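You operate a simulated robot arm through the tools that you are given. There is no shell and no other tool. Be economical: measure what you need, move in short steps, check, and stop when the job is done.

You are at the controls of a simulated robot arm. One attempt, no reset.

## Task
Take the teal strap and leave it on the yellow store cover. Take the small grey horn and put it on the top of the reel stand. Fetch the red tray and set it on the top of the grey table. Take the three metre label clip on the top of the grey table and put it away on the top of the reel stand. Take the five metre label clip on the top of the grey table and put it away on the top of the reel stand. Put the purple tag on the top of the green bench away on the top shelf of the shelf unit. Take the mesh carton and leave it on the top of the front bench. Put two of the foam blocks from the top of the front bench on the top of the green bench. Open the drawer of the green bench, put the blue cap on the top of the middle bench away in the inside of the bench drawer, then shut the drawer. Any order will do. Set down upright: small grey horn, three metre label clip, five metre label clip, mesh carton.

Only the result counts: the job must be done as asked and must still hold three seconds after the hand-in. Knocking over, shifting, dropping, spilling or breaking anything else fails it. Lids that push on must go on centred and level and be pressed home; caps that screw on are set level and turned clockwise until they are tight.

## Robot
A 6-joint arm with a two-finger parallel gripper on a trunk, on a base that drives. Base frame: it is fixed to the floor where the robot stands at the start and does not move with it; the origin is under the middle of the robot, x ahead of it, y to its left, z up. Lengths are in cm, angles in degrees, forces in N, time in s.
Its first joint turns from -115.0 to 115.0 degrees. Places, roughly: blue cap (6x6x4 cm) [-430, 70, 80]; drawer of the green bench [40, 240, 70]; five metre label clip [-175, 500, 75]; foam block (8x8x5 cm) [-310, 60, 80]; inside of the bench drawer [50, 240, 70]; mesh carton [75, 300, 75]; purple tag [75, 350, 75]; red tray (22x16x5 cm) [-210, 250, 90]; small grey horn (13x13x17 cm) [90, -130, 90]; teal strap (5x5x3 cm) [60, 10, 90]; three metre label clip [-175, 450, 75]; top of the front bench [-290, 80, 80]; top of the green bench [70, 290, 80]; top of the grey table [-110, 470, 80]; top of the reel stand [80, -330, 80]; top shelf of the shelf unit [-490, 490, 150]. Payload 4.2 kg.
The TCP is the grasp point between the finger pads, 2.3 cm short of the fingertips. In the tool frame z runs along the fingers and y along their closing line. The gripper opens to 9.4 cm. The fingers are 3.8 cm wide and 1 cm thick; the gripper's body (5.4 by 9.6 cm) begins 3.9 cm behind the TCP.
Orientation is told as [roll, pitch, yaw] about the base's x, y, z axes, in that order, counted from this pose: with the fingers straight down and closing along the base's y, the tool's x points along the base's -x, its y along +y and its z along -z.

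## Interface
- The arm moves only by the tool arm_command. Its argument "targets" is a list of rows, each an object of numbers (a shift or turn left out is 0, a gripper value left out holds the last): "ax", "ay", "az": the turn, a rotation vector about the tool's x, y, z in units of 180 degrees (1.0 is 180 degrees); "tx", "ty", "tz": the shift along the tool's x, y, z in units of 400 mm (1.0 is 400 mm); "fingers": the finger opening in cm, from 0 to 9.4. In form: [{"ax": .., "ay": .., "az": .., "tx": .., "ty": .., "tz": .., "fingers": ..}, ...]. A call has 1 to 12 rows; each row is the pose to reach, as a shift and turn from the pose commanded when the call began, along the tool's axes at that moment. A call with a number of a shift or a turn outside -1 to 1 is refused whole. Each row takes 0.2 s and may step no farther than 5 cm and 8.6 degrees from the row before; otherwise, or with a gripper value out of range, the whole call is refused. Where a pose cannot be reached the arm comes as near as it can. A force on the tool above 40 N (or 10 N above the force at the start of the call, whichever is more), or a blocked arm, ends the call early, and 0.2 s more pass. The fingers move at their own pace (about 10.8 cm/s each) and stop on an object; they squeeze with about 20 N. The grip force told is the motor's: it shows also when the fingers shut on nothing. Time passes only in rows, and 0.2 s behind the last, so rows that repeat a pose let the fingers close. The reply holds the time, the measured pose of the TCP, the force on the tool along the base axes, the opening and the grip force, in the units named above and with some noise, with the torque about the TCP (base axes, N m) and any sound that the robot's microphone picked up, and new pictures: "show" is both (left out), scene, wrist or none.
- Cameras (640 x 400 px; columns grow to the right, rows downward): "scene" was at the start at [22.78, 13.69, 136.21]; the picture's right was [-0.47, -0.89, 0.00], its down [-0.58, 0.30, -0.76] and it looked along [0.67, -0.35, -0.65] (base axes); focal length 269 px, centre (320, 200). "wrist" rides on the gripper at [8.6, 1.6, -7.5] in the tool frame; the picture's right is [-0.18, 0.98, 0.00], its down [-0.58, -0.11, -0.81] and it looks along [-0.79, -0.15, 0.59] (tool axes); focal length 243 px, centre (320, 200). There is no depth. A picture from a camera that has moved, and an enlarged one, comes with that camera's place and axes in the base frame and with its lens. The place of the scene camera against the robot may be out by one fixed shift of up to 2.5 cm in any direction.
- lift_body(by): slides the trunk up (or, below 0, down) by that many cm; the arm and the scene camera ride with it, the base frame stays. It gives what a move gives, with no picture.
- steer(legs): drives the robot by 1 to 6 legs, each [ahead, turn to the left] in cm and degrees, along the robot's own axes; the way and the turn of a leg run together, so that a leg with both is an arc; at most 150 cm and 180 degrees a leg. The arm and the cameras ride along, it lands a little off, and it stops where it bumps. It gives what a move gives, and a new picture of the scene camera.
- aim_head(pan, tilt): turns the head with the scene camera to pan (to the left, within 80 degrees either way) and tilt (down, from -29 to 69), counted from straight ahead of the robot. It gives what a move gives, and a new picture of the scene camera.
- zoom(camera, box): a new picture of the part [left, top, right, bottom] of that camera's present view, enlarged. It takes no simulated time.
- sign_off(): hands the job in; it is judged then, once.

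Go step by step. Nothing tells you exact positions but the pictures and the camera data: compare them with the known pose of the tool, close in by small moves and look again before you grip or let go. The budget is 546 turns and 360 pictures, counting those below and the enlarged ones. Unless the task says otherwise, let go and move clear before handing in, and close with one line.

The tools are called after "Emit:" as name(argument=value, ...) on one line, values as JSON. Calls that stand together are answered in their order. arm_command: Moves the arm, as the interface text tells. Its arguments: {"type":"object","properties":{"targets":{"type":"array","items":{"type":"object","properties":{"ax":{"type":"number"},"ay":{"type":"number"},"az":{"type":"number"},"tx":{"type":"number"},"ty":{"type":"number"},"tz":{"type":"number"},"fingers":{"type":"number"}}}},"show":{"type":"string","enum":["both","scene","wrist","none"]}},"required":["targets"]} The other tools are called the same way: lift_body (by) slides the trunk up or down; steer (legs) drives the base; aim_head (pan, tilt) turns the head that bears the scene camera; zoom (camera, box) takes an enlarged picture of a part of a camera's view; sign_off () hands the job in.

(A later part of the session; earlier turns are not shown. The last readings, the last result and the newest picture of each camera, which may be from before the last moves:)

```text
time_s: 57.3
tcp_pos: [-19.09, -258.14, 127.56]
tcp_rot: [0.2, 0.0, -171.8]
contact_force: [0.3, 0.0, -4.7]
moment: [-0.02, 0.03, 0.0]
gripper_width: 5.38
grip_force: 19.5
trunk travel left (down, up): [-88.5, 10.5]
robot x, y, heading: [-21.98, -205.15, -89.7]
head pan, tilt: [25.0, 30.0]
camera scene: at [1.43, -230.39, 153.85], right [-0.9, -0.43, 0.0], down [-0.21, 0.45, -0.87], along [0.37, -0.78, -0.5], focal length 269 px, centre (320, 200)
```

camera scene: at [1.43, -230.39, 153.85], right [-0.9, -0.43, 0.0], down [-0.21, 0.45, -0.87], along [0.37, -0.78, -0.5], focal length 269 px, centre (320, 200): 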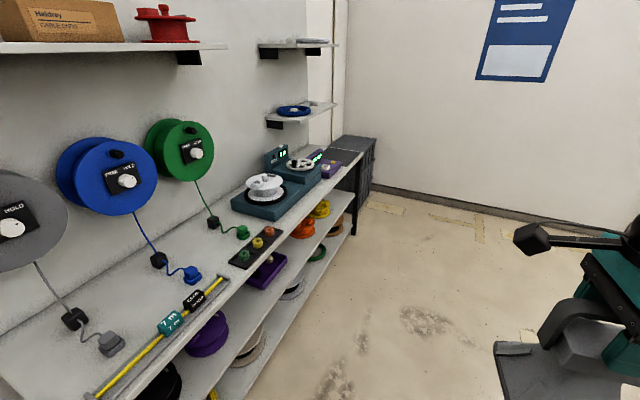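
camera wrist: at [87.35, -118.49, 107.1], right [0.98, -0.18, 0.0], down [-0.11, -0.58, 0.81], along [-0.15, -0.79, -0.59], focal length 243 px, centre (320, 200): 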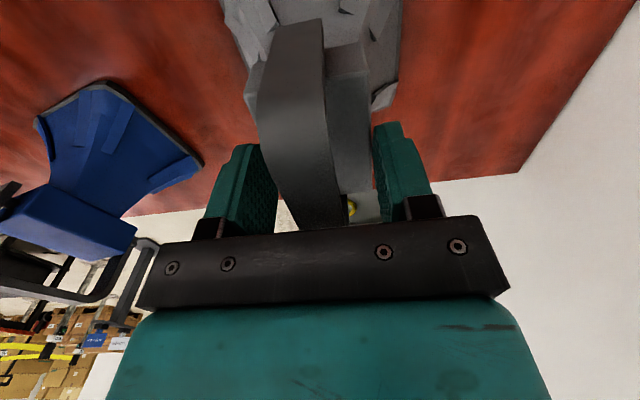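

The reel stand runs along the +x wall. I drive further along and turn to face it.

Emit:
steer(legs=[[75, 0], [0, 90]])

Emit:
aim_head(pan=30, tilt=35)

Emit:
aim_head(pan=-15, tilt=35)

```text
time_s: 65.1
tcp_pos: [31.21, -277.08, 127.61]
tcp_rot: [0.1, 0.0, -82.5]
contact_force: [-0.3, 0.3, -2.8]
moment: [0.02, -0.01, 0.01]
gripper_width: 5.37
grip_force: 20.0
trunk travel left (down, up): [-88.5, 10.5]
robot x, y, heading: [-21.73, -279.61, 0.1]
head pan, tilt: [25.0, 30.0]
camera scene: at [2.0, -258.32, 153.86], right [0.42, -0.91, 0.0], down [-0.45, -0.21, -0.87], along [0.79, 0.36, -0.5], focal length 269 px, centre (320, 200)
```

scene: 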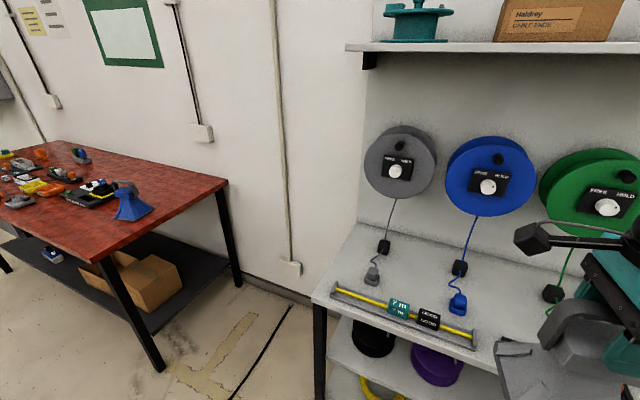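

```text
time_s: 65.8
tcp_pos: [31.3, -277.03, 127.52]
tcp_rot: [0.1, 0.0, -82.4]
contact_force: [0.5, 0.2, -3.7]
moment: [0.03, -0.04, -0.01]
gripper_width: 5.4
grip_force: 20.3
trunk travel left (down, up): [-88.5, 10.5]
robot x, y, heading: [-21.5, -279.82, -0.2]
head pan, tilt: [30.0, 35.0]
camera scene: at [1.43, -257.74, 153.08], right [0.5, -0.87, 0.0], down [-0.5, -0.29, -0.82], along [0.71, 0.41, -0.57], focal length 269 px, centre (320, 200)
```

scene: 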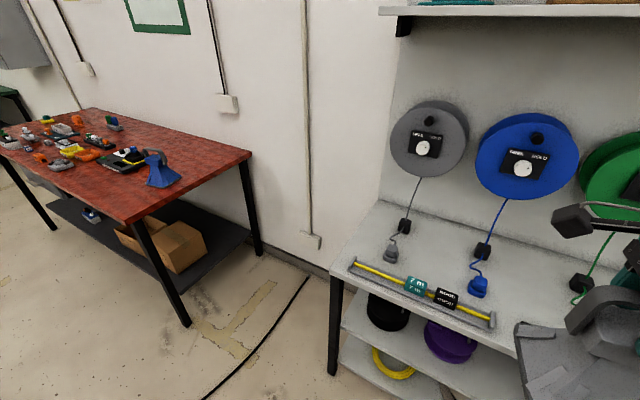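

```text
time_s: 66.9
tcp_pos: [31.3, -277.11, 127.7]
tcp_rot: [0.1, 0.0, -82.4]
contact_force: [-0.6, -0.2, -4.2]
moment: [0.01, -0.02, 0.01]
gripper_width: 5.4
grip_force: 20.5
trunk travel left (down, up): [-88.5, 10.5]
robot x, y, heading: [-21.54, -279.77, -0.2]
head pan, tilt: [-15.0, 35.0]
camera scene: at [2.3, -264.41, 153.08], right [-0.26, -0.97, 0.0], down [-0.55, 0.15, -0.82], along [0.79, -0.21, -0.57], focal length 269 px, centre (320, 200)
```

scene: 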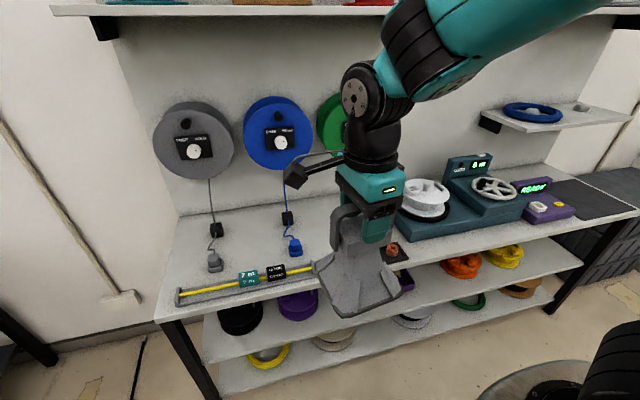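

Stand top spans x≈58–108, y≈-229…-416 at z≈80. A free spot lies between the grey and blue plugs at about (79, -259). I drive closer.

Emit:
steer(legs=[[33, 0]])

Emit:
arm_command(targets=[{"tx": 0.08, "ty": 0.05, "az": 0.02}, {"tx": 0.16, "ty": 0.1, "az": 0.042}, {"tx": 0.24, "ty": 0.15, "az": 0.042}, {"tx": 0.34, "ty": 0.2, "az": 0.042}, {"tx": 0.4, "ty": 0.27, "az": 0.042}, {"tx": 0.4, "ty": 0.27, "az": 0.042}])

```text
time_s: 69.1
tcp_pos: [63.98, -276.98, 127.59]
tcp_rot: [0.1, 0.0, -82.2]
contact_force: [0.5, 0.5, -4.0]
moment: [0.01, 0.02, 0.01]
gripper_width: 5.36
grip_force: 19.8
trunk travel left (down, up): [-88.5, 10.5]
robot x, y, heading: [11.34, -279.44, -0.2]
head pan, tilt: [-15.0, 35.0]
camera scene: at [35.04, -264.38, 153.08], right [-0.26, -0.97, 0.0], down [-0.55, 0.15, -0.82], along [0.79, -0.21, -0.57], focal length 269 px, centre (320, 200)
```

scene: 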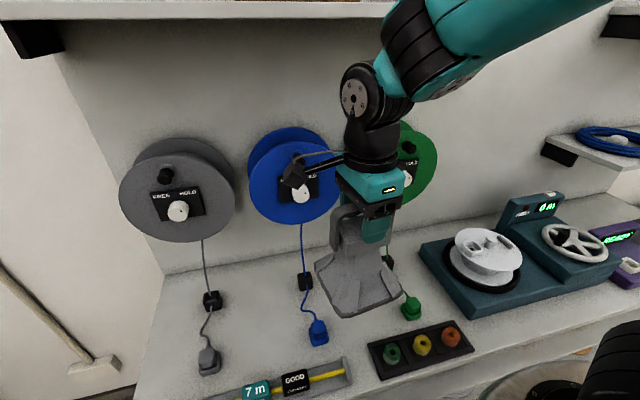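

```text
time_s: 70.5
tcp_pos: [72.54, -259.61, 127.63]
tcp_rot: [0.1, 0.0, -89.7]
contact_force: [0.5, 0.8, -4.1]
moment: [0.0, -0.02, -0.01]
gripper_width: 5.4
grip_force: 20.2
trunk travel left (down, up): [-88.5, 10.5]
robot x, y, heading: [11.16, -279.82, -0.1]
head pan, tilt: [-15.0, 35.0]
camera scene: at [35.06, -264.36, 153.07], right [-0.26, -0.97, 0.0], down [-0.55, 0.15, -0.82], along [0.79, -0.21, -0.57], focal length 269 px, centre (320, 200)
camera wrist: at [74.22, -251.02, 135.06], right [0.98, -0.18, 0.0], down [-0.11, -0.58, 0.81], along [-0.14, -0.79, -0.59], focal length 243 px, centre (320, 200)
```

scene: 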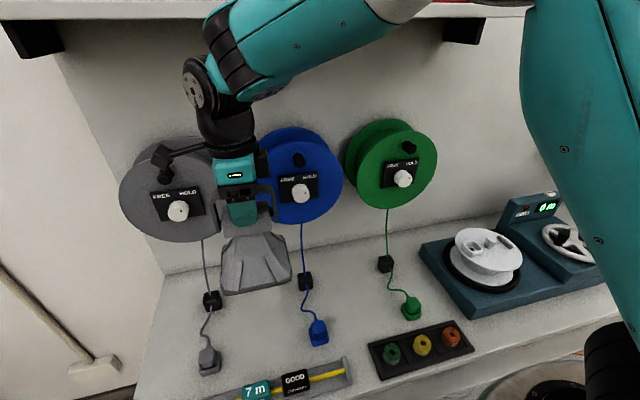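
wrist: 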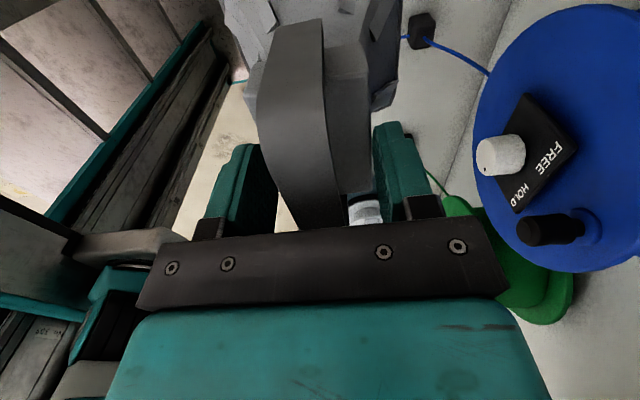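

Free middle is about (80, -258.3). Shift there and lower the trunk.

Emit:
arm_command(targets=[{"ty": 0.1, "tx": 0.02}, {"ty": 0.187, "tx": 0.03}, {"ty": 0.187, "tx": 0.03}], show="none")

Emit:
lift_body(by=-24)

Emit:
aim_head(pan=10, tilt=40)

```text
time_s: 71.3
tcp_pos: [80.07, -258.48, 127.81]
tcp_rot: [0.0, 0.0, -89.7]
contact_force: [0.0, -0.1, -3.4]
moment: [0.01, -0.03, -0.01]
gripper_width: 5.38
grip_force: 19.9
trunk travel left (down, up): [-88.5, 10.5]
robot x, y, heading: [11.06, -279.85, -0.1]
head pan, tilt: [-15.0, 35.0]
```

```text
time_s: 73.8
tcp_pos: [79.96, -258.52, 103.77]
tcp_rot: [0.1, 0.1, -89.8]
contact_force: [-1.0, 0.0, -3.4]
moment: [-0.01, 0.03, 0.0]
gripper_width: 5.38
grip_force: 19.3
trunk travel left (down, up): [-64.5, 34.5]
robot x, y, heading: [11.22, -279.53, -0.1]
head pan, tilt: [-15.0, 35.0]
```

```text
time_s: 74.7
tcp_pos: [80.03, -258.46, 103.63]
tcp_rot: [0.2, 0.0, -89.8]
contact_force: [0.0, 0.8, -3.1]
moment: [0.02, 0.01, 0.03]
gripper_width: 5.37
grip_force: 19.3
trunk travel left (down, up): [-64.5, 34.5]
robot x, y, heading: [11.25, -279.72, 0.1]
head pan, tilt: [10.0, 40.0]
camera scene: at [34.92, -260.62, 128.32], right [0.17, -0.98, 0.0], down [-0.63, -0.11, -0.77], along [0.75, 0.13, -0.64], focal length 269 px, centre (320, 200)
```

scene: 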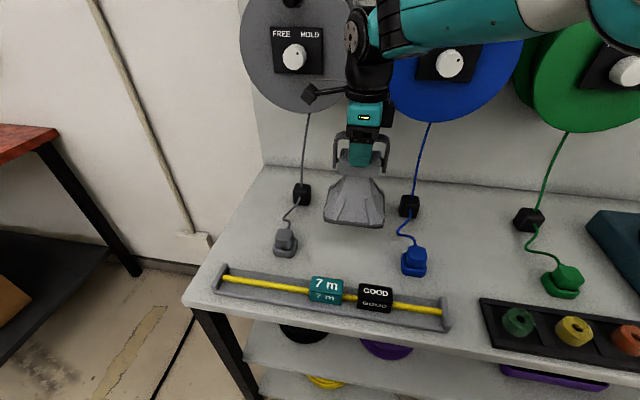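

Clear between plugs. Lower the arm gradually.

Emit:
arm_command(targets=[{"tz": 0.08}, {"tz": 0.15}, {"tz": 0.18}, {"tz": 0.18}], show="none")

Emit:
zoom(camera="scene", box=[240, 120, 440, 280])

```text
time_s: 75.7
tcp_pos: [79.98, -258.46, 96.44]
tcp_rot: [0.1, 0.0, -89.7]
contact_force: [1.2, 0.0, -3.8]
moment: [0.02, 0.01, 0.01]
gripper_width: 5.38
grip_force: 19.3
trunk travel left (down, up): [-64.5, 34.5]
robot x, y, heading: [11.25, -279.65, 0.1]
head pan, tilt: [10.0, 40.0]
```

```text
2.50 times, centred on (340, 200) of scene
camera zoom: at [34.92, -260.62, 128.32], right [0.17, -0.98, 0.0], down [-0.63, -0.11, -0.77], along [0.75, 0.13, -0.64], focal length 674 px, centre (270, 200)
```

zoom: 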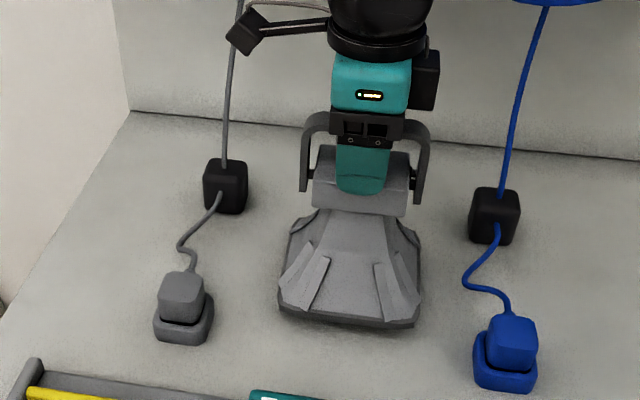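

Emit:
arm_command(targets=[{"tz": 0.01}, {"tz": 0.02}, {"tz": 0.03}, {"tz": 0.03}], show="none")

```text
time_s: 76.7
tcp_pos: [80.07, -258.53, 95.33]
tcp_rot: [0.1, 0.0, -89.8]
contact_force: [-0.4, -0.2, -3.5]
moment: [0.01, 0.03, -0.03]
gripper_width: 5.38
grip_force: 20.1
trunk travel left (down, up): [-64.5, 34.5]
robot x, y, heading: [11.27, -279.97, -0.3]
head pan, tilt: [10.0, 40.0]
```

No contact yet; continue in small steps.

Emit:
arm_command(targets=[{"tz": 0.007}, {"tz": 0.014}, {"tz": 0.014}], show="none")

```text
time_s: 77.5
tcp_pos: [80.03, -258.48, 94.87]
tcp_rot: [0.1, -0.1, -89.9]
contact_force: [-0.3, -0.1, -4.4]
moment: [-0.03, -0.01, 0.03]
gripper_width: 5.36
grip_force: 20.2
trunk travel left (down, up): [-64.5, 34.5]
robot x, y, heading: [10.94, -279.93, 0.3]
head pan, tilt: [10.0, 40.0]
```

Emit:
arm_command(targets=[{"tz": 0.007}, {"tz": 0.014}, {"tz": 0.021}], show="none")

Emit:
zoom(camera="scene", box=[240, 120, 440, 280])

```text
time_s: 78.3
tcp_pos: [80.1, -258.54, 94.1]
tcp_rot: [0.3, 0.1, -89.9]
contact_force: [2.5, 2.3, 18.9]
moment: [0.04, 0.0, 0.05]
gripper_width: 5.4
grip_force: 19.8
trunk travel left (down, up): [-64.5, 34.5]
robot x, y, heading: [11.2, -279.66, -0.0]
head pan, tilt: [10.0, 40.0]
```

```text
2.50 times, centred on (340, 200) of scene
camera zoom: at [34.85, -260.63, 128.36], right [0.17, -0.98, 0.0], down [-0.63, -0.11, -0.77], along [0.75, 0.13, -0.64], focal length 674 px, centre (270, 200)
```

zoom: 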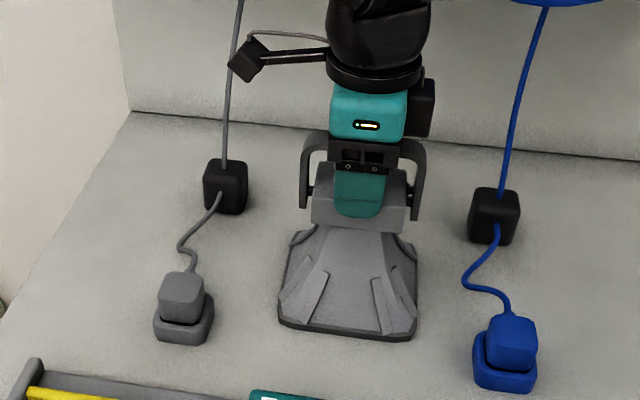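

Firm contact. Release and go straight up.

Emit:
arm_command(targets=[{"tz": -0.005, "fingers": 8}, {"tz": -0.005, "fingers": 8}, {"tz": -0.005, "fingers": 8}, {"tz": -0.08}, {"tz": -0.18}, {"tz": -0.3}, {"tz": -0.42}, {"tz": -0.42}], show="scene")

```text
time_s: 80.1
tcp_pos: [79.91, -258.42, 110.76]
tcp_rot: [0.1, 0.0, -89.8]
contact_force: [-0.8, 0.0, 0.5]
moment: [0.06, 0.02, 0.01]
gripper_width: 8.01
grip_force: 0.0
trunk travel left (down, up): [-64.5, 34.5]
robot x, y, heading: [11.1, -279.84, -0.3]
head pan, tilt: [10.0, 40.0]
camera scene: at [34.91, -260.62, 128.32], right [0.17, -0.98, 0.0], down [-0.63, -0.11, -0.77], along [0.75, 0.13, -0.64], focal length 269 px, centre (320, 200)
```

scene: 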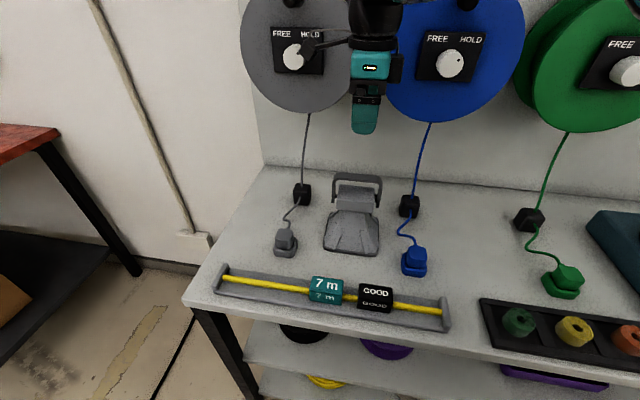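

Horn stands upright on the stand. I retract and turn the tool back, ready for travel to the green bench.

Emit:
arm_command(targets=[{"ty": -0.05, "tx": -0.02, "tz": -0.02, "az": -0.045}, {"ty": -0.1, "tx": -0.04, "tz": -0.04, "az": -0.09}, {"ty": -0.15, "tx": -0.08, "tz": -0.06, "az": -0.135}, {"ty": -0.2, "tx": -0.12, "tz": -0.08, "az": -0.18}, {"ty": -0.25, "tx": -0.16, "tz": -0.1, "az": -0.225}, {"ty": -0.3, "tx": -0.2, "tz": -0.12, "az": -0.27}, {"ty": -0.35, "tx": -0.24, "tz": -0.14, "az": -0.315}, {"ty": -0.4, "tx": -0.28, "tz": -0.16, "az": -0.36}, {"ty": -0.45, "tx": -0.32, "tz": -0.18, "az": -0.405}, {"ty": -0.48, "tx": -0.36, "tz": -0.2, "az": -0.45}, {"ty": -0.5, "tx": -0.4, "tz": -0.2, "az": -0.5}, {"ty": -0.5, "tx": -0.45, "tz": -0.2, "az": -0.5}], show="none")

Emit:
steer(legs=[[-30, 0], [0, 90], [150, 0], [150, 0], [120, 0]])

Emit:
aim_head(pan=-30, tilt=25)

```text
refused: row 11 steps farther than a row can; nothing moved
```

```text
time_s: 105.6
tcp_pos: [-26.64, 207.8, 110.69]
tcp_rot: [0.1, -0.1, -2.1]
contact_force: [-0.2, -0.4, -0.3]
moment: [0.03, 0.0, 0.01]
gripper_width: 8.0
grip_force: 0.1
trunk travel left (down, up): [-64.5, 34.5]
robot x, y, heading: [-8.58, 138.47, 87.7]
head pan, tilt: [10.0, 40.0]
camera scene: at [-28.23, 160.88, 128.32], right [0.99, 0.13, 0.0], down [0.09, -0.64, -0.77], along [-0.1, 0.76, -0.64], focal length 269 px, centre (320, 200)
```

scene: 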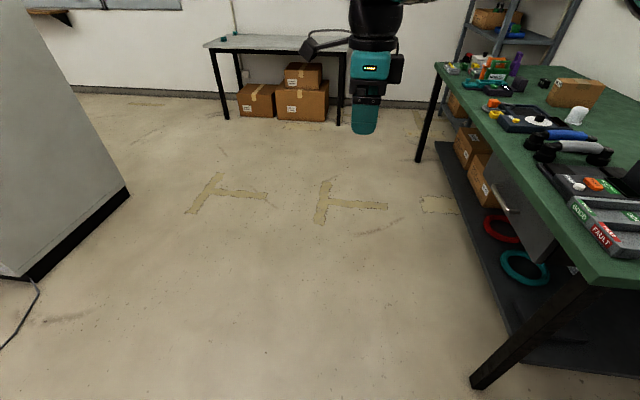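

```text
time_s: 106.6
tcp_pos: [-26.7, 207.93, 110.77]
tcp_rot: [0.1, 0.0, -2.2]
contact_force: [-0.1, -0.1, -0.1]
moment: [0.03, -0.04, 0.01]
gripper_width: 7.99
grip_force: 0.1
trunk travel left (down, up): [-64.5, 34.5]
robot x, y, heading: [-8.16, 137.98, 87.4]
head pan, tilt: [-30.0, 25.0]
camera scene: at [-22.18, 160.24, 130.65], right [0.84, -0.54, 0.0], down [-0.23, -0.36, -0.91], along [0.48, 0.77, -0.42], focal length 269 px, centre (320, 200)
```

scene: 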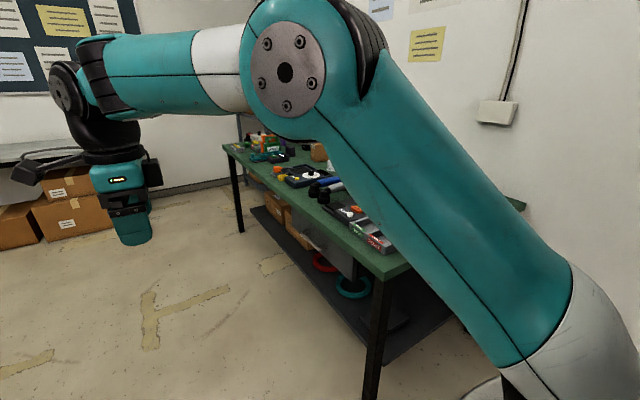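

Note to self: no bundling after risky moves. Nothing was disturbed. I tuck the arm and turn the tool in line with the robot.

Emit:
arm_command(targets=[{"ty": -0.05, "tx": -0.02, "tz": -0.02, "az": -0.045}, {"ty": -0.1, "tx": -0.04, "tz": -0.04, "az": -0.09}, {"ty": -0.15, "tx": -0.06, "tz": -0.06, "az": -0.135}, {"ty": -0.2, "tx": -0.08, "tz": -0.08, "az": -0.18}, {"ty": -0.25, "tx": -0.1, "tz": -0.1, "az": -0.225}, {"ty": -0.3, "tx": -0.12, "tz": -0.12, "az": -0.27}, {"ty": -0.35, "tx": -0.14, "tz": -0.14, "az": -0.315}, {"ty": -0.4, "tx": -0.16, "tz": -0.16, "az": -0.36}, {"ty": -0.43, "tx": -0.2, "tz": -0.18, "az": -0.405}, {"ty": -0.46, "tx": -0.23, "tz": -0.2, "az": -0.45}, {"ty": -0.5, "tx": -0.26, "tz": -0.2, "az": -0.49}, {"ty": -0.5, "tx": -0.26, "tz": -0.2, "az": -0.5}], show="none")

Emit:
lift_body(by=10)

```text
time_s: 109.2
tcp_pos: [-17.08, 187.54, 118.72]
tcp_rot: [-0.1, -0.1, 87.9]
contact_force: [-0.4, 0.0, 0.9]
moment: [0.0, -0.04, -0.03]
gripper_width: 7.99
grip_force: 0.1
trunk travel left (down, up): [-64.5, 34.5]
robot x, y, heading: [-8.52, 138.19, 87.7]
head pan, tilt: [-30.0, 25.0]
```

```text
time_s: 110.6
tcp_pos: [-16.95, 187.57, 128.73]
tcp_rot: [0.0, -0.1, 87.9]
contact_force: [0.1, 0.0, -0.4]
moment: [0.03, 0.03, 0.0]
gripper_width: 7.99
grip_force: 0.1
trunk travel left (down, up): [-74.5, 24.5]
robot x, y, heading: [-8.14, 138.22, 87.7]
head pan, tilt: [-30.0, 25.0]
```

Emit:
steer(legs=[[0, 12], [80, 0], [0, -10], [85, 0], [0, -90]])

Emit:
aim_head(pan=30, tilt=35)

Emit:
aim_head(pan=-20, tilt=38)

```text
time_s: 124.3
tcp_pos: [28.53, 312.06, 128.72]
tcp_rot: [0.0, -0.1, -0.9]
contact_force: [0.0, -0.3, 0.0]
moment: [-0.01, -0.03, -0.01]
gripper_width: 8.01
grip_force: 0.0
trunk travel left (down, up): [-74.5, 24.5]
robot x, y, heading: [-20.36, 302.08, -1.3]
head pan, tilt: [-30.0, 25.0]
camera scene: at [3.13, 314.87, 140.66], right [-0.52, -0.86, 0.0], down [-0.36, 0.22, -0.91], along [0.78, -0.47, -0.42], focal length 269 px, centre (320, 200)
```

scene: 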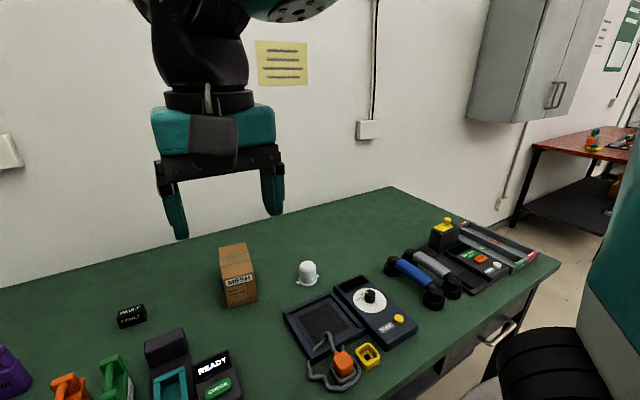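

```text
time_s: 125.6
tcp_pos: [28.53, 312.13, 128.79]
tcp_rot: [0.0, -0.1, -0.9]
contact_force: [0.5, -0.4, -0.1]
moment: [0.01, 0.03, 0.02]
gripper_width: 8.02
grip_force: 0.1
trunk travel left (down, up): [-74.5, 24.5]
robot x, y, heading: [-20.42, 302.04, -1.4]
head pan, tilt: [30.0, 35.0]
camera scene: at [2.95, 323.88, 139.08], right [0.48, -0.88, 0.0], down [-0.5, -0.28, -0.82], along [0.72, 0.4, -0.57], focal length 269 px, centre (320, 200)
```

scene: 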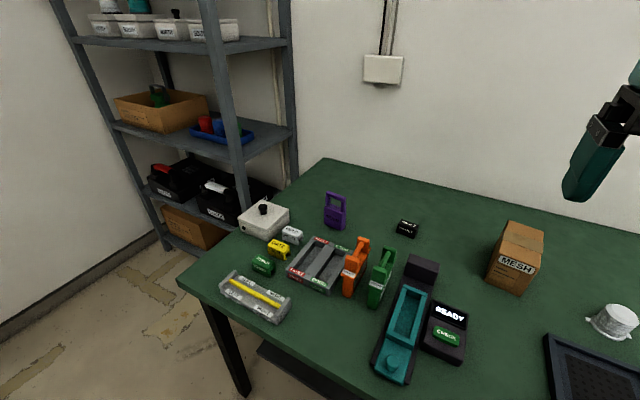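

```text
time_s: 126.8
tcp_pos: [28.72, 312.2, 128.69]
tcp_rot: [0.1, -0.2, -0.9]
contact_force: [0.6, 0.2, -0.3]
moment: [-0.02, -0.02, -0.02]
gripper_width: 8.0
grip_force: 0.1
trunk travel left (down, up): [-74.5, 24.5]
robot x, y, heading: [-20.25, 302.28, -0.9]
head pan, tilt: [-20.0, 38.0]
camera scene: at [3.3, 316.53, 138.62], right [-0.36, -0.93, 0.0], down [-0.57, 0.22, -0.79], along [0.74, -0.28, -0.62], focal length 269 px, centre (320, 200)
```

scene: 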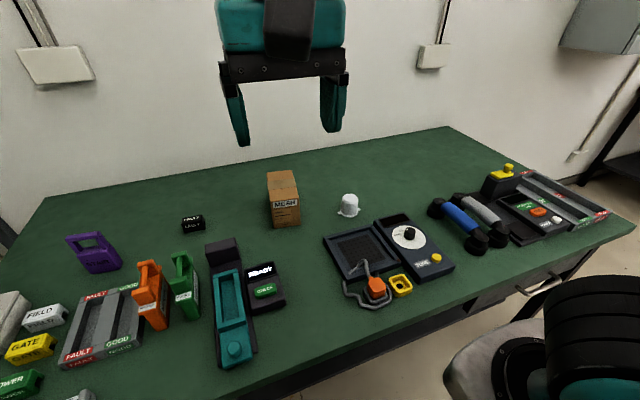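

Carton (MESH) and purple tag found on the bench. Zoom to measure the carton.

Emit:
zoom(camera="scene", box=[220, 150, 380, 250])

Emit:
zoom(camera="scene", box=[0, 190, 240, 340])

```text
4.00 times, centred on (300, 200) of scene
camera zoom: at [3.3, 316.53, 138.62], right [-0.36, -0.93, 0.0], down [-0.57, 0.22, -0.79], along [0.74, -0.28, -0.62], focal length 1078 px, centre (400, 200)
```

zoom: 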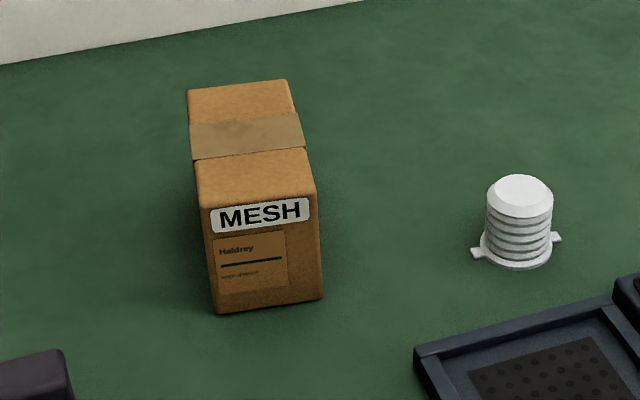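

```text
2.67 times, centred on (120, 265) of scene
camera zoom: at [3.3, 316.53, 138.62], right [-0.36, -0.93, 0.0], down [-0.57, 0.22, -0.79], along [0.74, -0.28, -0.62], focal length 718 px, centre (853, 27)
```

zoom: 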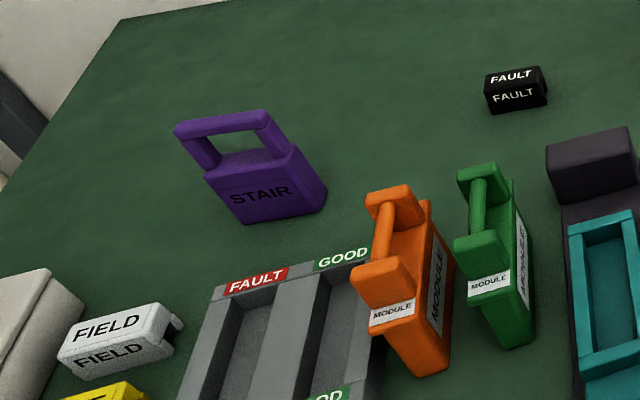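

Carton ≈ 16×8.7×11.6 cm, at about (77, 303.5), yawed about -8°. I drive 15 cm closer, then use the wrist camera.

Emit:
steer(legs=[[15, 0]])

Emit:
arm_command(targets=[{"tx": -0.1, "fingers": 9.4}, {"tx": -0.2, "ty": -0.02}, {"tx": -0.3, "ty": -0.05}, {"tx": -0.4, "ty": -0.08, "az": 0.02}, {"tx": -0.5, "ty": -0.12, "az": 0.035}, {"tx": -0.5, "ty": -0.16, "az": 0.035, "tz": 0.05}, {"tx": -0.5, "ty": -0.2, "az": 0.035, "tz": 0.14}, {"tx": -0.5, "ty": -0.2, "az": 0.035, "tz": 0.24}, {"tx": -0.5, "ty": -0.2, "az": 0.035, "tz": 0.35}, {"tx": -0.5, "ty": -0.2, "az": 0.035, "tz": 0.35}])

```text
time_s: 128.1
tcp_pos: [43.54, 311.8, 128.68]
tcp_rot: [0.0, -0.1, -0.9]
contact_force: [0.1, -0.1, -0.3]
moment: [0.02, -0.01, -0.02]
gripper_width: 7.99
grip_force: 0.1
trunk travel left (down, up): [-74.5, 24.5]
robot x, y, heading: [-5.13, 301.66, -0.8]
head pan, tilt: [-20.0, 38.0]
camera scene: at [18.3, 316.21, 138.62], right [-0.36, -0.93, 0.0], down [-0.57, 0.22, -0.79], along [0.73, -0.28, -0.62], focal length 269 px, centre (320, 200)
```

scene: 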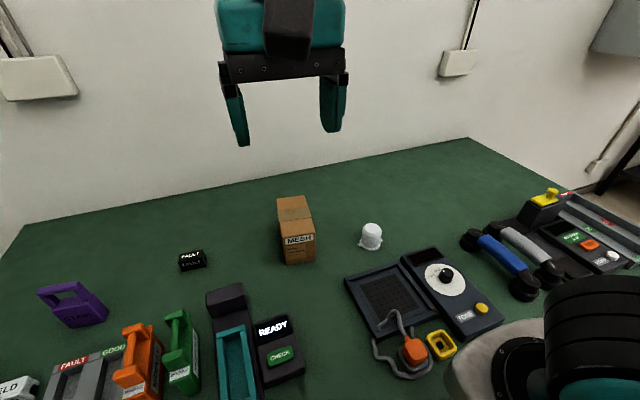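

```text
time_s: 130.3
tcp_pos: [63.48, 303.42, 114.78]
tcp_rot: [-0.1, -0.2, -7.3]
contact_force: [-0.4, 0.1, -0.1]
moment: [-0.01, -0.01, 0.02]
gripper_width: 9.42
grip_force: 0.1
trunk travel left (down, up): [-74.5, 24.5]
robot x, y, heading: [-5.31, 301.92, -1.3]
head pan, tilt: [-20.0, 38.0]
camera scene: at [18.29, 316.21, 138.62], right [-0.36, -0.93, 0.0], down [-0.57, 0.22, -0.79], along [0.73, -0.28, -0.62], focal length 269 px, centre (320, 200)
camera wrist: at [55.2, 306.04, 122.13], right [0.31, 0.95, 0.0], down [0.56, -0.18, 0.81], along [0.77, -0.25, -0.59], focal length 243 px, centre (320, 200)
```

scene: 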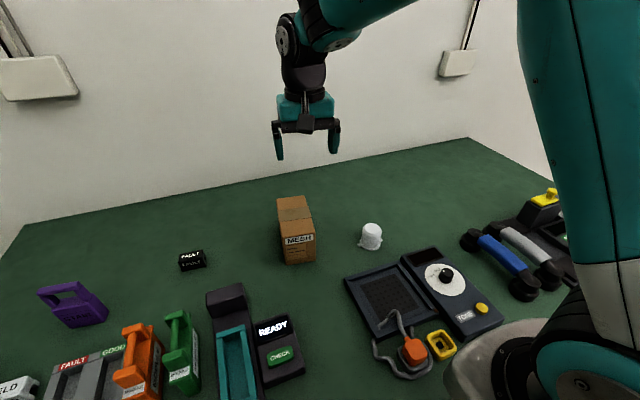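
wrist: 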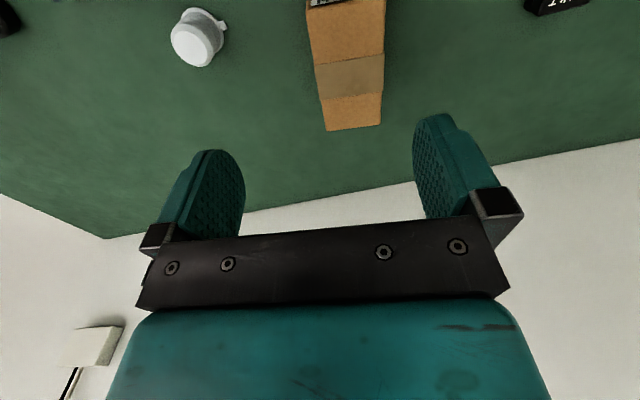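

Re-triangulated: bench at z≈80, carton top ≈91, centre (71.7, 304.8), yaw ≈ -9°, width ≈8.2. I move above it, lower, and recheck.

Emit:
arm_command(targets=[{"tx": -0.1, "ty": 0.03, "az": 0.01}, {"tx": -0.199, "ty": 0.061, "az": 0.01}, {"tx": -0.199, "ty": 0.061, "tz": 0.1, "az": 0.01}, {"tx": -0.199, "ty": 0.061, "tz": 0.2, "az": 0.01}, {"tx": -0.199, "ty": 0.061, "tz": 0.3, "az": 0.01}, {"tx": -0.199, "ty": 0.061, "tz": 0.3, "az": 0.01}])

```text
time_s: 131.7
tcp_pos: [71.63, 304.75, 102.9]
tcp_rot: [0.1, -0.1, -9.0]
contact_force: [-0.5, -0.5, -0.2]
moment: [0.01, 0.03, 0.02]
gripper_width: 9.39
grip_force: 0.2
trunk travel left (down, up): [-74.5, 24.5]
robot x, y, heading: [-5.21, 301.75, -1.3]
head pan, tilt: [-20.0, 38.0]
camera scene: at [18.29, 316.21, 138.62], right [-0.36, -0.93, 0.0], down [-0.57, 0.22, -0.79], along [0.73, -0.28, -0.62], focal length 269 px, centre (320, 200)
camera wrist: at [63.4, 307.68, 110.25], right [0.34, 0.94, 0.0], down [0.56, -0.2, 0.81], along [0.76, -0.27, -0.59], focal length 243 px, centre (320, 200)
```

scene: 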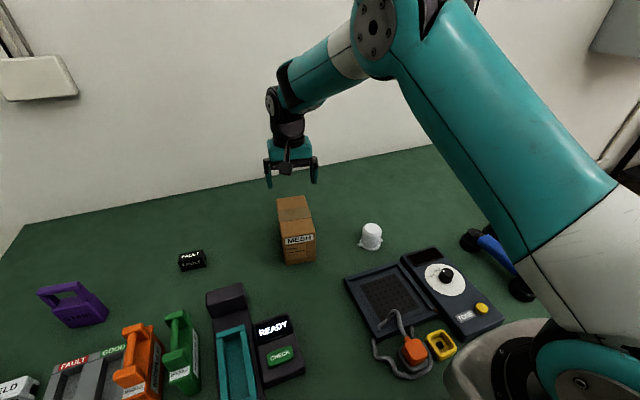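
wrist: 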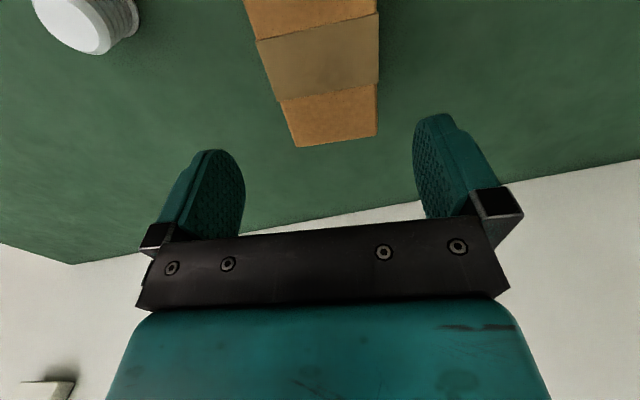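

Consistent. Fine-align and descend to straddle the carton.

Emit:
arm_command(targets=[{"ty": 0.003, "az": 0.003, "tz": 0.1}, {"ty": 0.003, "az": 0.003, "tz": 0.18}, {"ty": 0.003, "az": 0.003, "tz": 0.2}, {"ty": 0.003, "az": 0.003, "tz": 0.2}])

```text
time_s: 132.7
tcp_pos: [71.78, 304.84, 94.77]
tcp_rot: [0.0, 0.0, -9.7]
contact_force: [0.0, -0.5, 0.0]
moment: [0.01, 0.01, -0.03]
gripper_width: 9.42
grip_force: 0.1
trunk travel left (down, up): [-74.5, 24.5]
robot x, y, heading: [-5.27, 302.09, -1.0]
head pan, tilt: [-20.0, 38.0]
camera scene: at [18.3, 316.21, 138.62], right [-0.36, -0.93, 0.0], down [-0.57, 0.22, -0.79], along [0.73, -0.28, -0.62], focal length 269 px, centre (320, 200)
camera wrist: at [63.5, 307.94, 102.25], right [0.34, 0.94, 0.0], down [0.55, -0.2, 0.81], along [0.76, -0.28, -0.59], focal length 243 px, centre (320, 200)
```

scene: 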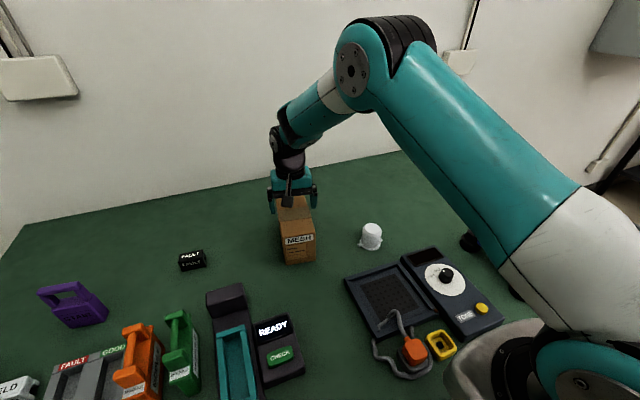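
wrist: 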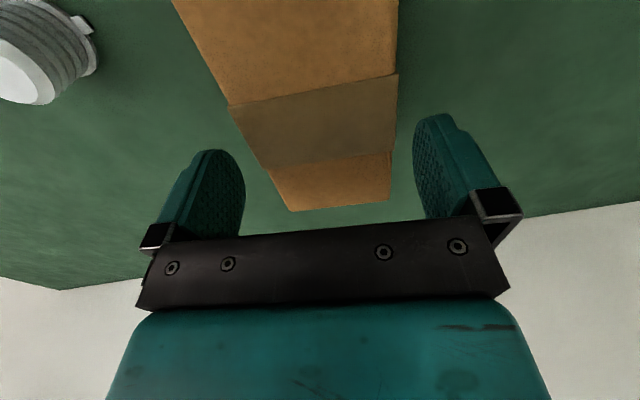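

Emit:
arm_command(targets=[{"tz": 0.05}, {"tz": 0.1}, {"tz": 0.14}, {"tz": 0.155}, {"tz": 0.155}], show="wrist")

```text
time_s: 133.9
tcp_pos: [71.78, 304.85, 88.57]
tcp_rot: [0.0, -0.1, -9.6]
contact_force: [0.4, 0.3, 0.2]
moment: [0.0, 0.0, -0.02]
gripper_width: 9.36
grip_force: 0.1
trunk travel left (down, up): [-74.5, 24.5]
robot x, y, heading: [-5.65, 301.68, -1.3]
head pan, tilt: [-20.0, 38.0]
camera wrist: at [63.53, 307.99, 96.04], right [0.34, 0.94, 0.0], down [0.55, -0.2, 0.81], along [0.76, -0.28, -0.59], focal length 243 px, centre (320, 200)
```

wrist: 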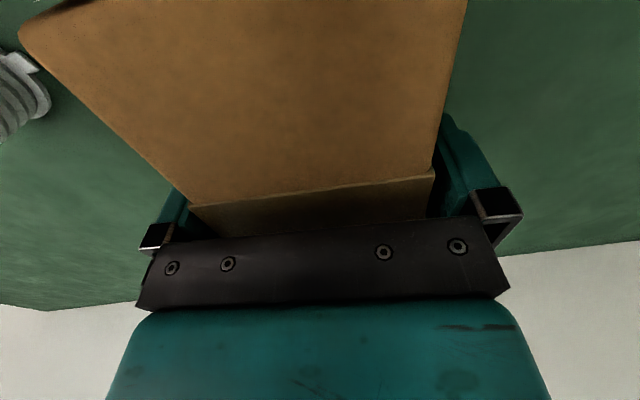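

Straddled without touching. Close and lift a little.

Emit:
arm_command(targets=[{"fingers": 7}, {"fingers": 7}, {"fingers": 7}, {"tz": -0.05}, {"tz": -0.15}, {"tz": -0.25}, {"tz": -0.35}, {"tz": -0.35}])

```text
time_s: 135.7
tcp_pos: [71.65, 304.89, 102.45]
tcp_rot: [0.0, 0.0, -9.6]
contact_force: [0.5, -0.5, -4.2]
moment: [0.03, 0.02, 0.0]
gripper_width: 8.54
grip_force: 20.0
trunk travel left (down, up): [-74.5, 24.5]
robot x, y, heading: [-5.48, 302.27, -1.1]
head pan, tilt: [-20.0, 38.0]
camera scene: at [18.32, 316.21, 138.62], right [-0.36, -0.93, 0.0], down [-0.57, 0.22, -0.79], along [0.73, -0.28, -0.62], focal length 269 px, centre (320, 200)
camera wrist: at [63.46, 307.91, 110.0], right [0.34, 0.94, 0.0], down [0.55, -0.2, 0.81], along [0.76, -0.28, -0.59], focal length 243 px, centre (320, 200)
```

scene: 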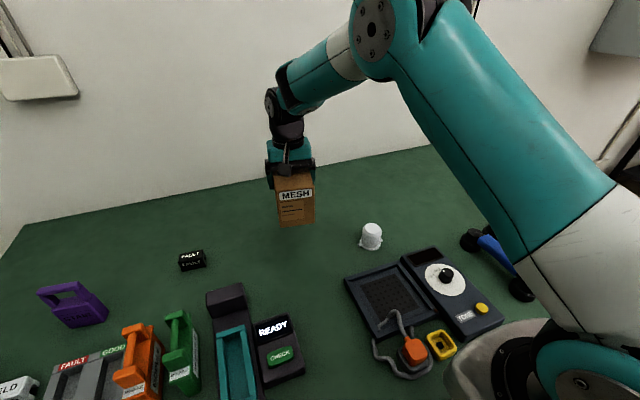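
wrist: 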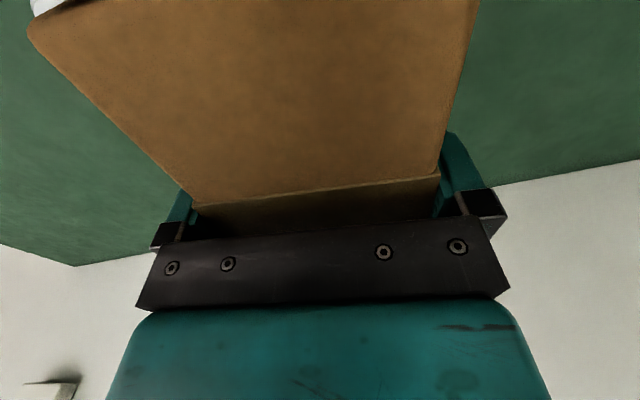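

Carton is held. Raise the trunk and retract before driving.

Emit:
lift_body(by=15)

Emit:
arm_command(targets=[{"tx": 0.1, "az": -0.01}, {"tx": 0.2, "az": -0.02}, {"tx": 0.3, "az": -0.03}, {"tx": 0.4, "az": -0.045}, {"tx": 0.5, "az": -0.045}, {"tx": 0.6, "az": -0.045}, {"tx": 0.65, "az": -0.045}], show="none")

Emit:
steer(legs=[[-30, 0]])

Emit:
aim_head(pan=80, tilt=15)

```text
time_s: 137.5
tcp_pos: [71.66, 304.92, 117.55]
tcp_rot: [0.0, -0.1, -9.6]
contact_force: [-0.3, -0.2, -4.7]
moment: [0.01, -0.01, 0.01]
gripper_width: 8.53
grip_force: 20.0
trunk travel left (down, up): [-89.5, 9.5]
robot x, y, heading: [-5.52, 302.14, -1.0]
head pan, tilt: [-20.0, 38.0]
```

```text
time_s: 139.1
tcp_pos: [45.91, 309.13, 117.5]
tcp_rot: [0.1, -0.1, -1.4]
contact_force: [-0.1, 0.6, -5.6]
moment: [-0.04, 0.01, 0.05]
gripper_width: 8.52
grip_force: 20.3
trunk travel left (down, up): [-89.5, 9.5]
robot x, y, heading: [-5.59, 302.26, -1.0]
head pan, tilt: [-20.0, 38.0]
```

```text
time_s: 141.1
tcp_pos: [15.8, 309.87, 117.56]
tcp_rot: [-0.1, -0.2, -1.5]
contact_force: [0.3, 0.2, -4.4]
moment: [0.02, 0.04, -0.03]
gripper_width: 8.52
grip_force: 20.0
trunk travel left (down, up): [-89.5, 9.5]
robot x, y, heading: [-36.12, 302.65, -1.0]
head pan, tilt: [-20.0, 38.0]
camera scene: at [-11.96, 316.82, 153.62], right [-0.36, -0.93, 0.0], down [-0.57, 0.22, -0.79], along [0.74, -0.28, -0.62], focal length 269 px, centre (320, 200)
```

scene: 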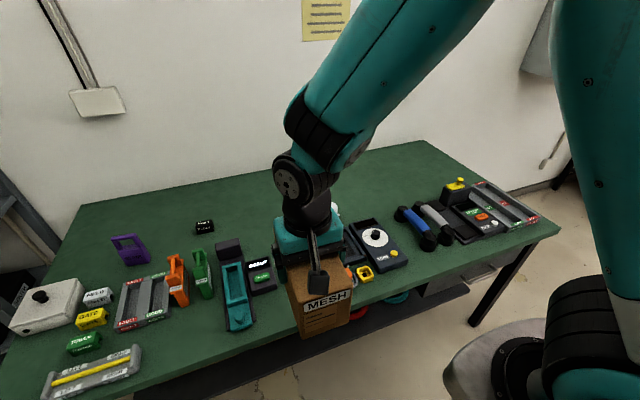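

```text
time_s: 142.9
tcp_pos: [15.71, 309.97, 117.66]
tcp_rot: [0.0, -0.1, -1.4]
contact_force: [-0.7, 0.2, -4.2]
moment: [0.01, -0.02, -0.02]
gripper_width: 8.51
grip_force: 20.3
trunk travel left (down, up): [-89.5, 9.5]
robot x, y, heading: [-35.71, 302.25, -1.2]
head pan, tilt: [80.0, 15.0]
camera scene: at [-18.23, 329.09, 157.27], right [0.98, -0.19, 0.0], down [-0.05, -0.25, -0.97], along [0.19, 0.95, -0.26], focal length 269 px, centre (320, 200)
```

scene: 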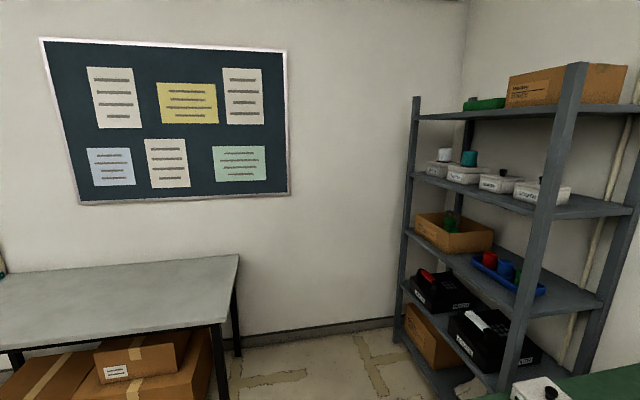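

Turn left to face into the room and look around.

Emit:
steer(legs=[[0, 150]])

Emit:
aim_head(pan=0, tilt=10)

Emit:
aim_head(pan=70, tilt=15)

```text
time_s: 149.4
tcp_pos: [-83.78, 322.5, 117.46]
tcp_rot: [0.1, -0.1, 148.1]
contact_force: [-0.5, 0.7, -4.5]
moment: [-0.01, 0.02, -0.03]
gripper_width: 8.5
grip_force: 19.4
trunk travel left (down, up): [-89.5, 9.5]
robot x, y, heading: [-35.69, 302.51, 148.2]
head pan, tilt: [80.0, 15.0]
camera scene: at [-65.01, 285.14, 157.28], right [-0.75, 0.66, 0.0], down [0.17, 0.19, -0.97], along [-0.64, -0.72, -0.26], focal length 269 px, centre (320, 200)
```

scene: 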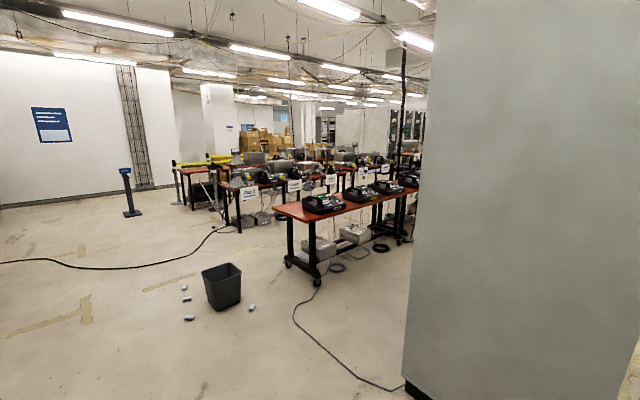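

```text
time_s: 151.0
tcp_pos: [-83.68, 322.49, 117.57]
tcp_rot: [0.0, -0.1, 148.0]
contact_force: [-0.3, -0.1, -4.7]
moment: [-0.01, -0.03, 0.01]
gripper_width: 8.5
grip_force: 19.5
trunk travel left (down, up): [-89.5, 9.5]
robot x, y, heading: [-35.5, 302.62, 148.3]
head pan, tilt: [0.0, 10.0]
camera scene: at [-66.72, 296.99, 158.09], right [0.52, 0.85, 0.0], down [0.15, -0.09, -0.98], along [-0.84, 0.52, -0.17], focal length 269 px, centre (320, 200)
```

scene: 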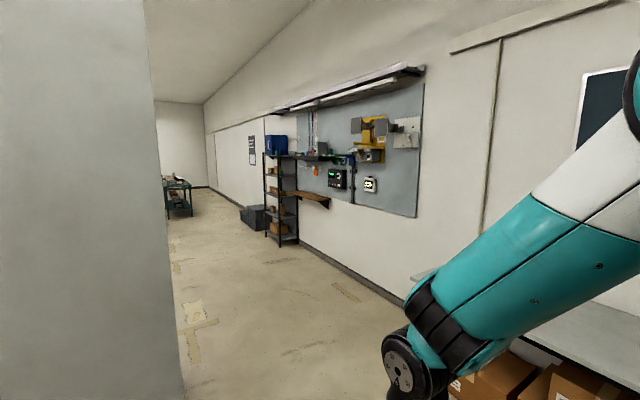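

```text
time_s: 152.4
tcp_pos: [-83.68, 322.49, 117.62]
tcp_rot: [0.0, -0.2, 148.0]
contact_force: [-0.7, 0.0, -4.6]
moment: [0.01, 0.02, -0.01]
gripper_width: 8.52
grip_force: 19.7
trunk travel left (down, up): [-89.5, 9.5]
robot x, y, heading: [-35.58, 302.68, 148.2]
head pan, tilt: [70.0, 15.0]
camera scene: at [-66.14, 286.33, 157.28], right [-0.62, 0.78, 0.0], down [0.2, 0.16, -0.97], along [-0.76, -0.6, -0.26], focal length 269 px, centre (320, 200)
```

scene: 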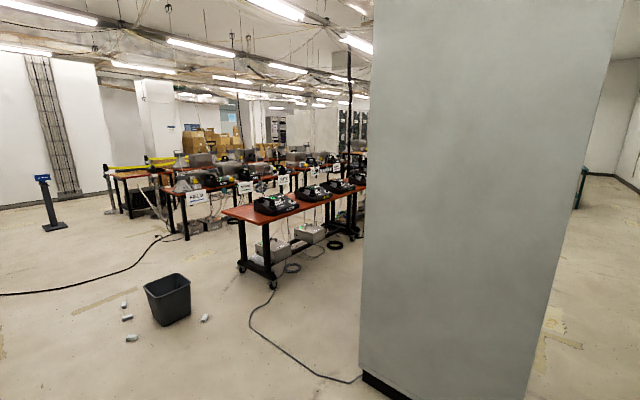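

The work benches are across the room at -x; a big grey cabinet stands at about (-200, 220…300) and a bin near (-138, 66). I drive part way and look again.

Emit:
steer(legs=[[0, 80], [130, 0]])

Emit:
aim_head(pan=0, tilt=20)

Emit:
aim_head(pan=-60, tilt=15)

```text
time_s: 162.3
tcp_pos: [-150.68, 163.58, 117.59]
tcp_rot: [0.0, -0.1, -132.7]
contact_force: [-0.2, -0.3, -4.1]
moment: [0.02, -0.01, -0.01]
gripper_width: 8.49
grip_force: 20.0
trunk travel left (down, up): [-89.5, 9.5]
robot x, y, heading: [-122.3, 207.0, -132.5]
head pan, tilt: [70.0, 15.0]
camera scene: at [-113.55, 172.48, 157.28], right [-0.89, -0.46, 0.0], down [-0.12, 0.23, -0.97], along [0.45, -0.86, -0.26], focal length 269 px, centre (320, 200)
```

scene: 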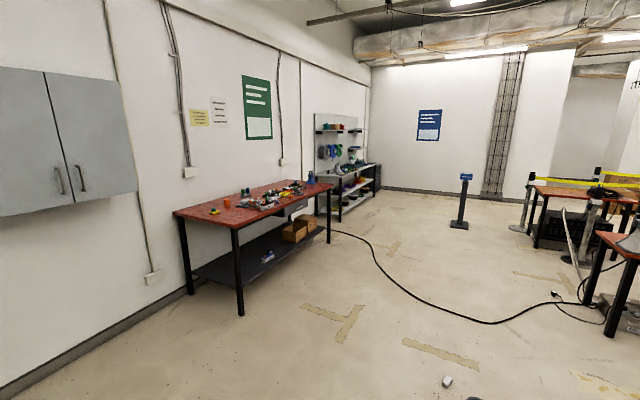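

```text
time_s: 163.7
tcp_pos: [-150.59, 163.52, 117.44]
tcp_rot: [0.0, 0.0, -132.6]
contact_force: [-0.2, 0.0, -4.1]
moment: [0.03, 0.02, -0.01]
gripper_width: 8.47
grip_force: 20.1
trunk travel left (down, up): [-89.5, 9.5]
robot x, y, heading: [-122.4, 207.16, -132.4]
head pan, tilt: [0.0, 20.0]
camera scene: at [-124.16, 173.85, 156.46], right [-0.74, 0.67, 0.0], down [0.23, 0.25, -0.94], along [-0.63, -0.7, -0.34], focal length 269 px, centre (320, 200)
```

scene: 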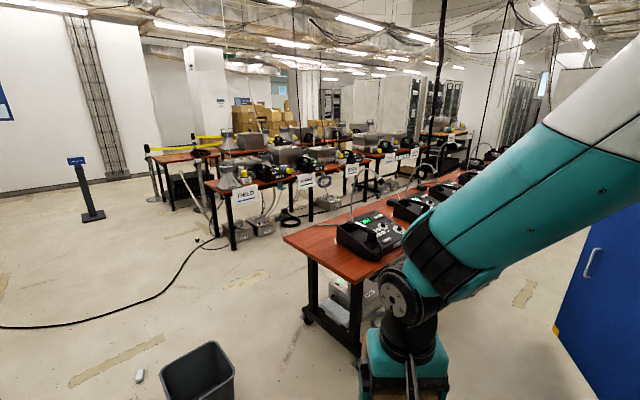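

```text
time_s: 165.0
tcp_pos: [-150.62, 163.53, 117.47]
tcp_rot: [0.1, -0.1, -132.6]
contact_force: [-0.3, 0.8, -4.8]
moment: [-0.04, -0.01, -0.01]
gripper_width: 8.51
grip_force: 19.8
trunk travel left (down, up): [-89.5, 9.5]
robot x, y, heading: [-122.15, 207.04, -132.4]
head pan, tilt: [-60.0, 15.0]
camera scene: at [-127.03, 182.73, 157.27], right [0.21, 0.98, 0.0], down [0.25, -0.05, -0.97], along [-0.94, 0.2, -0.26], focal length 269 px, centre (320, 200)
```

scene: 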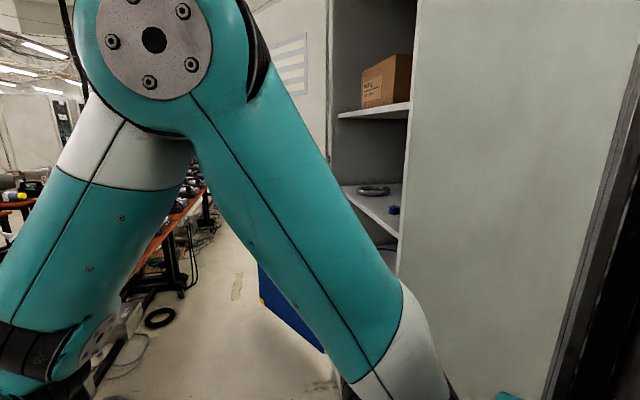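

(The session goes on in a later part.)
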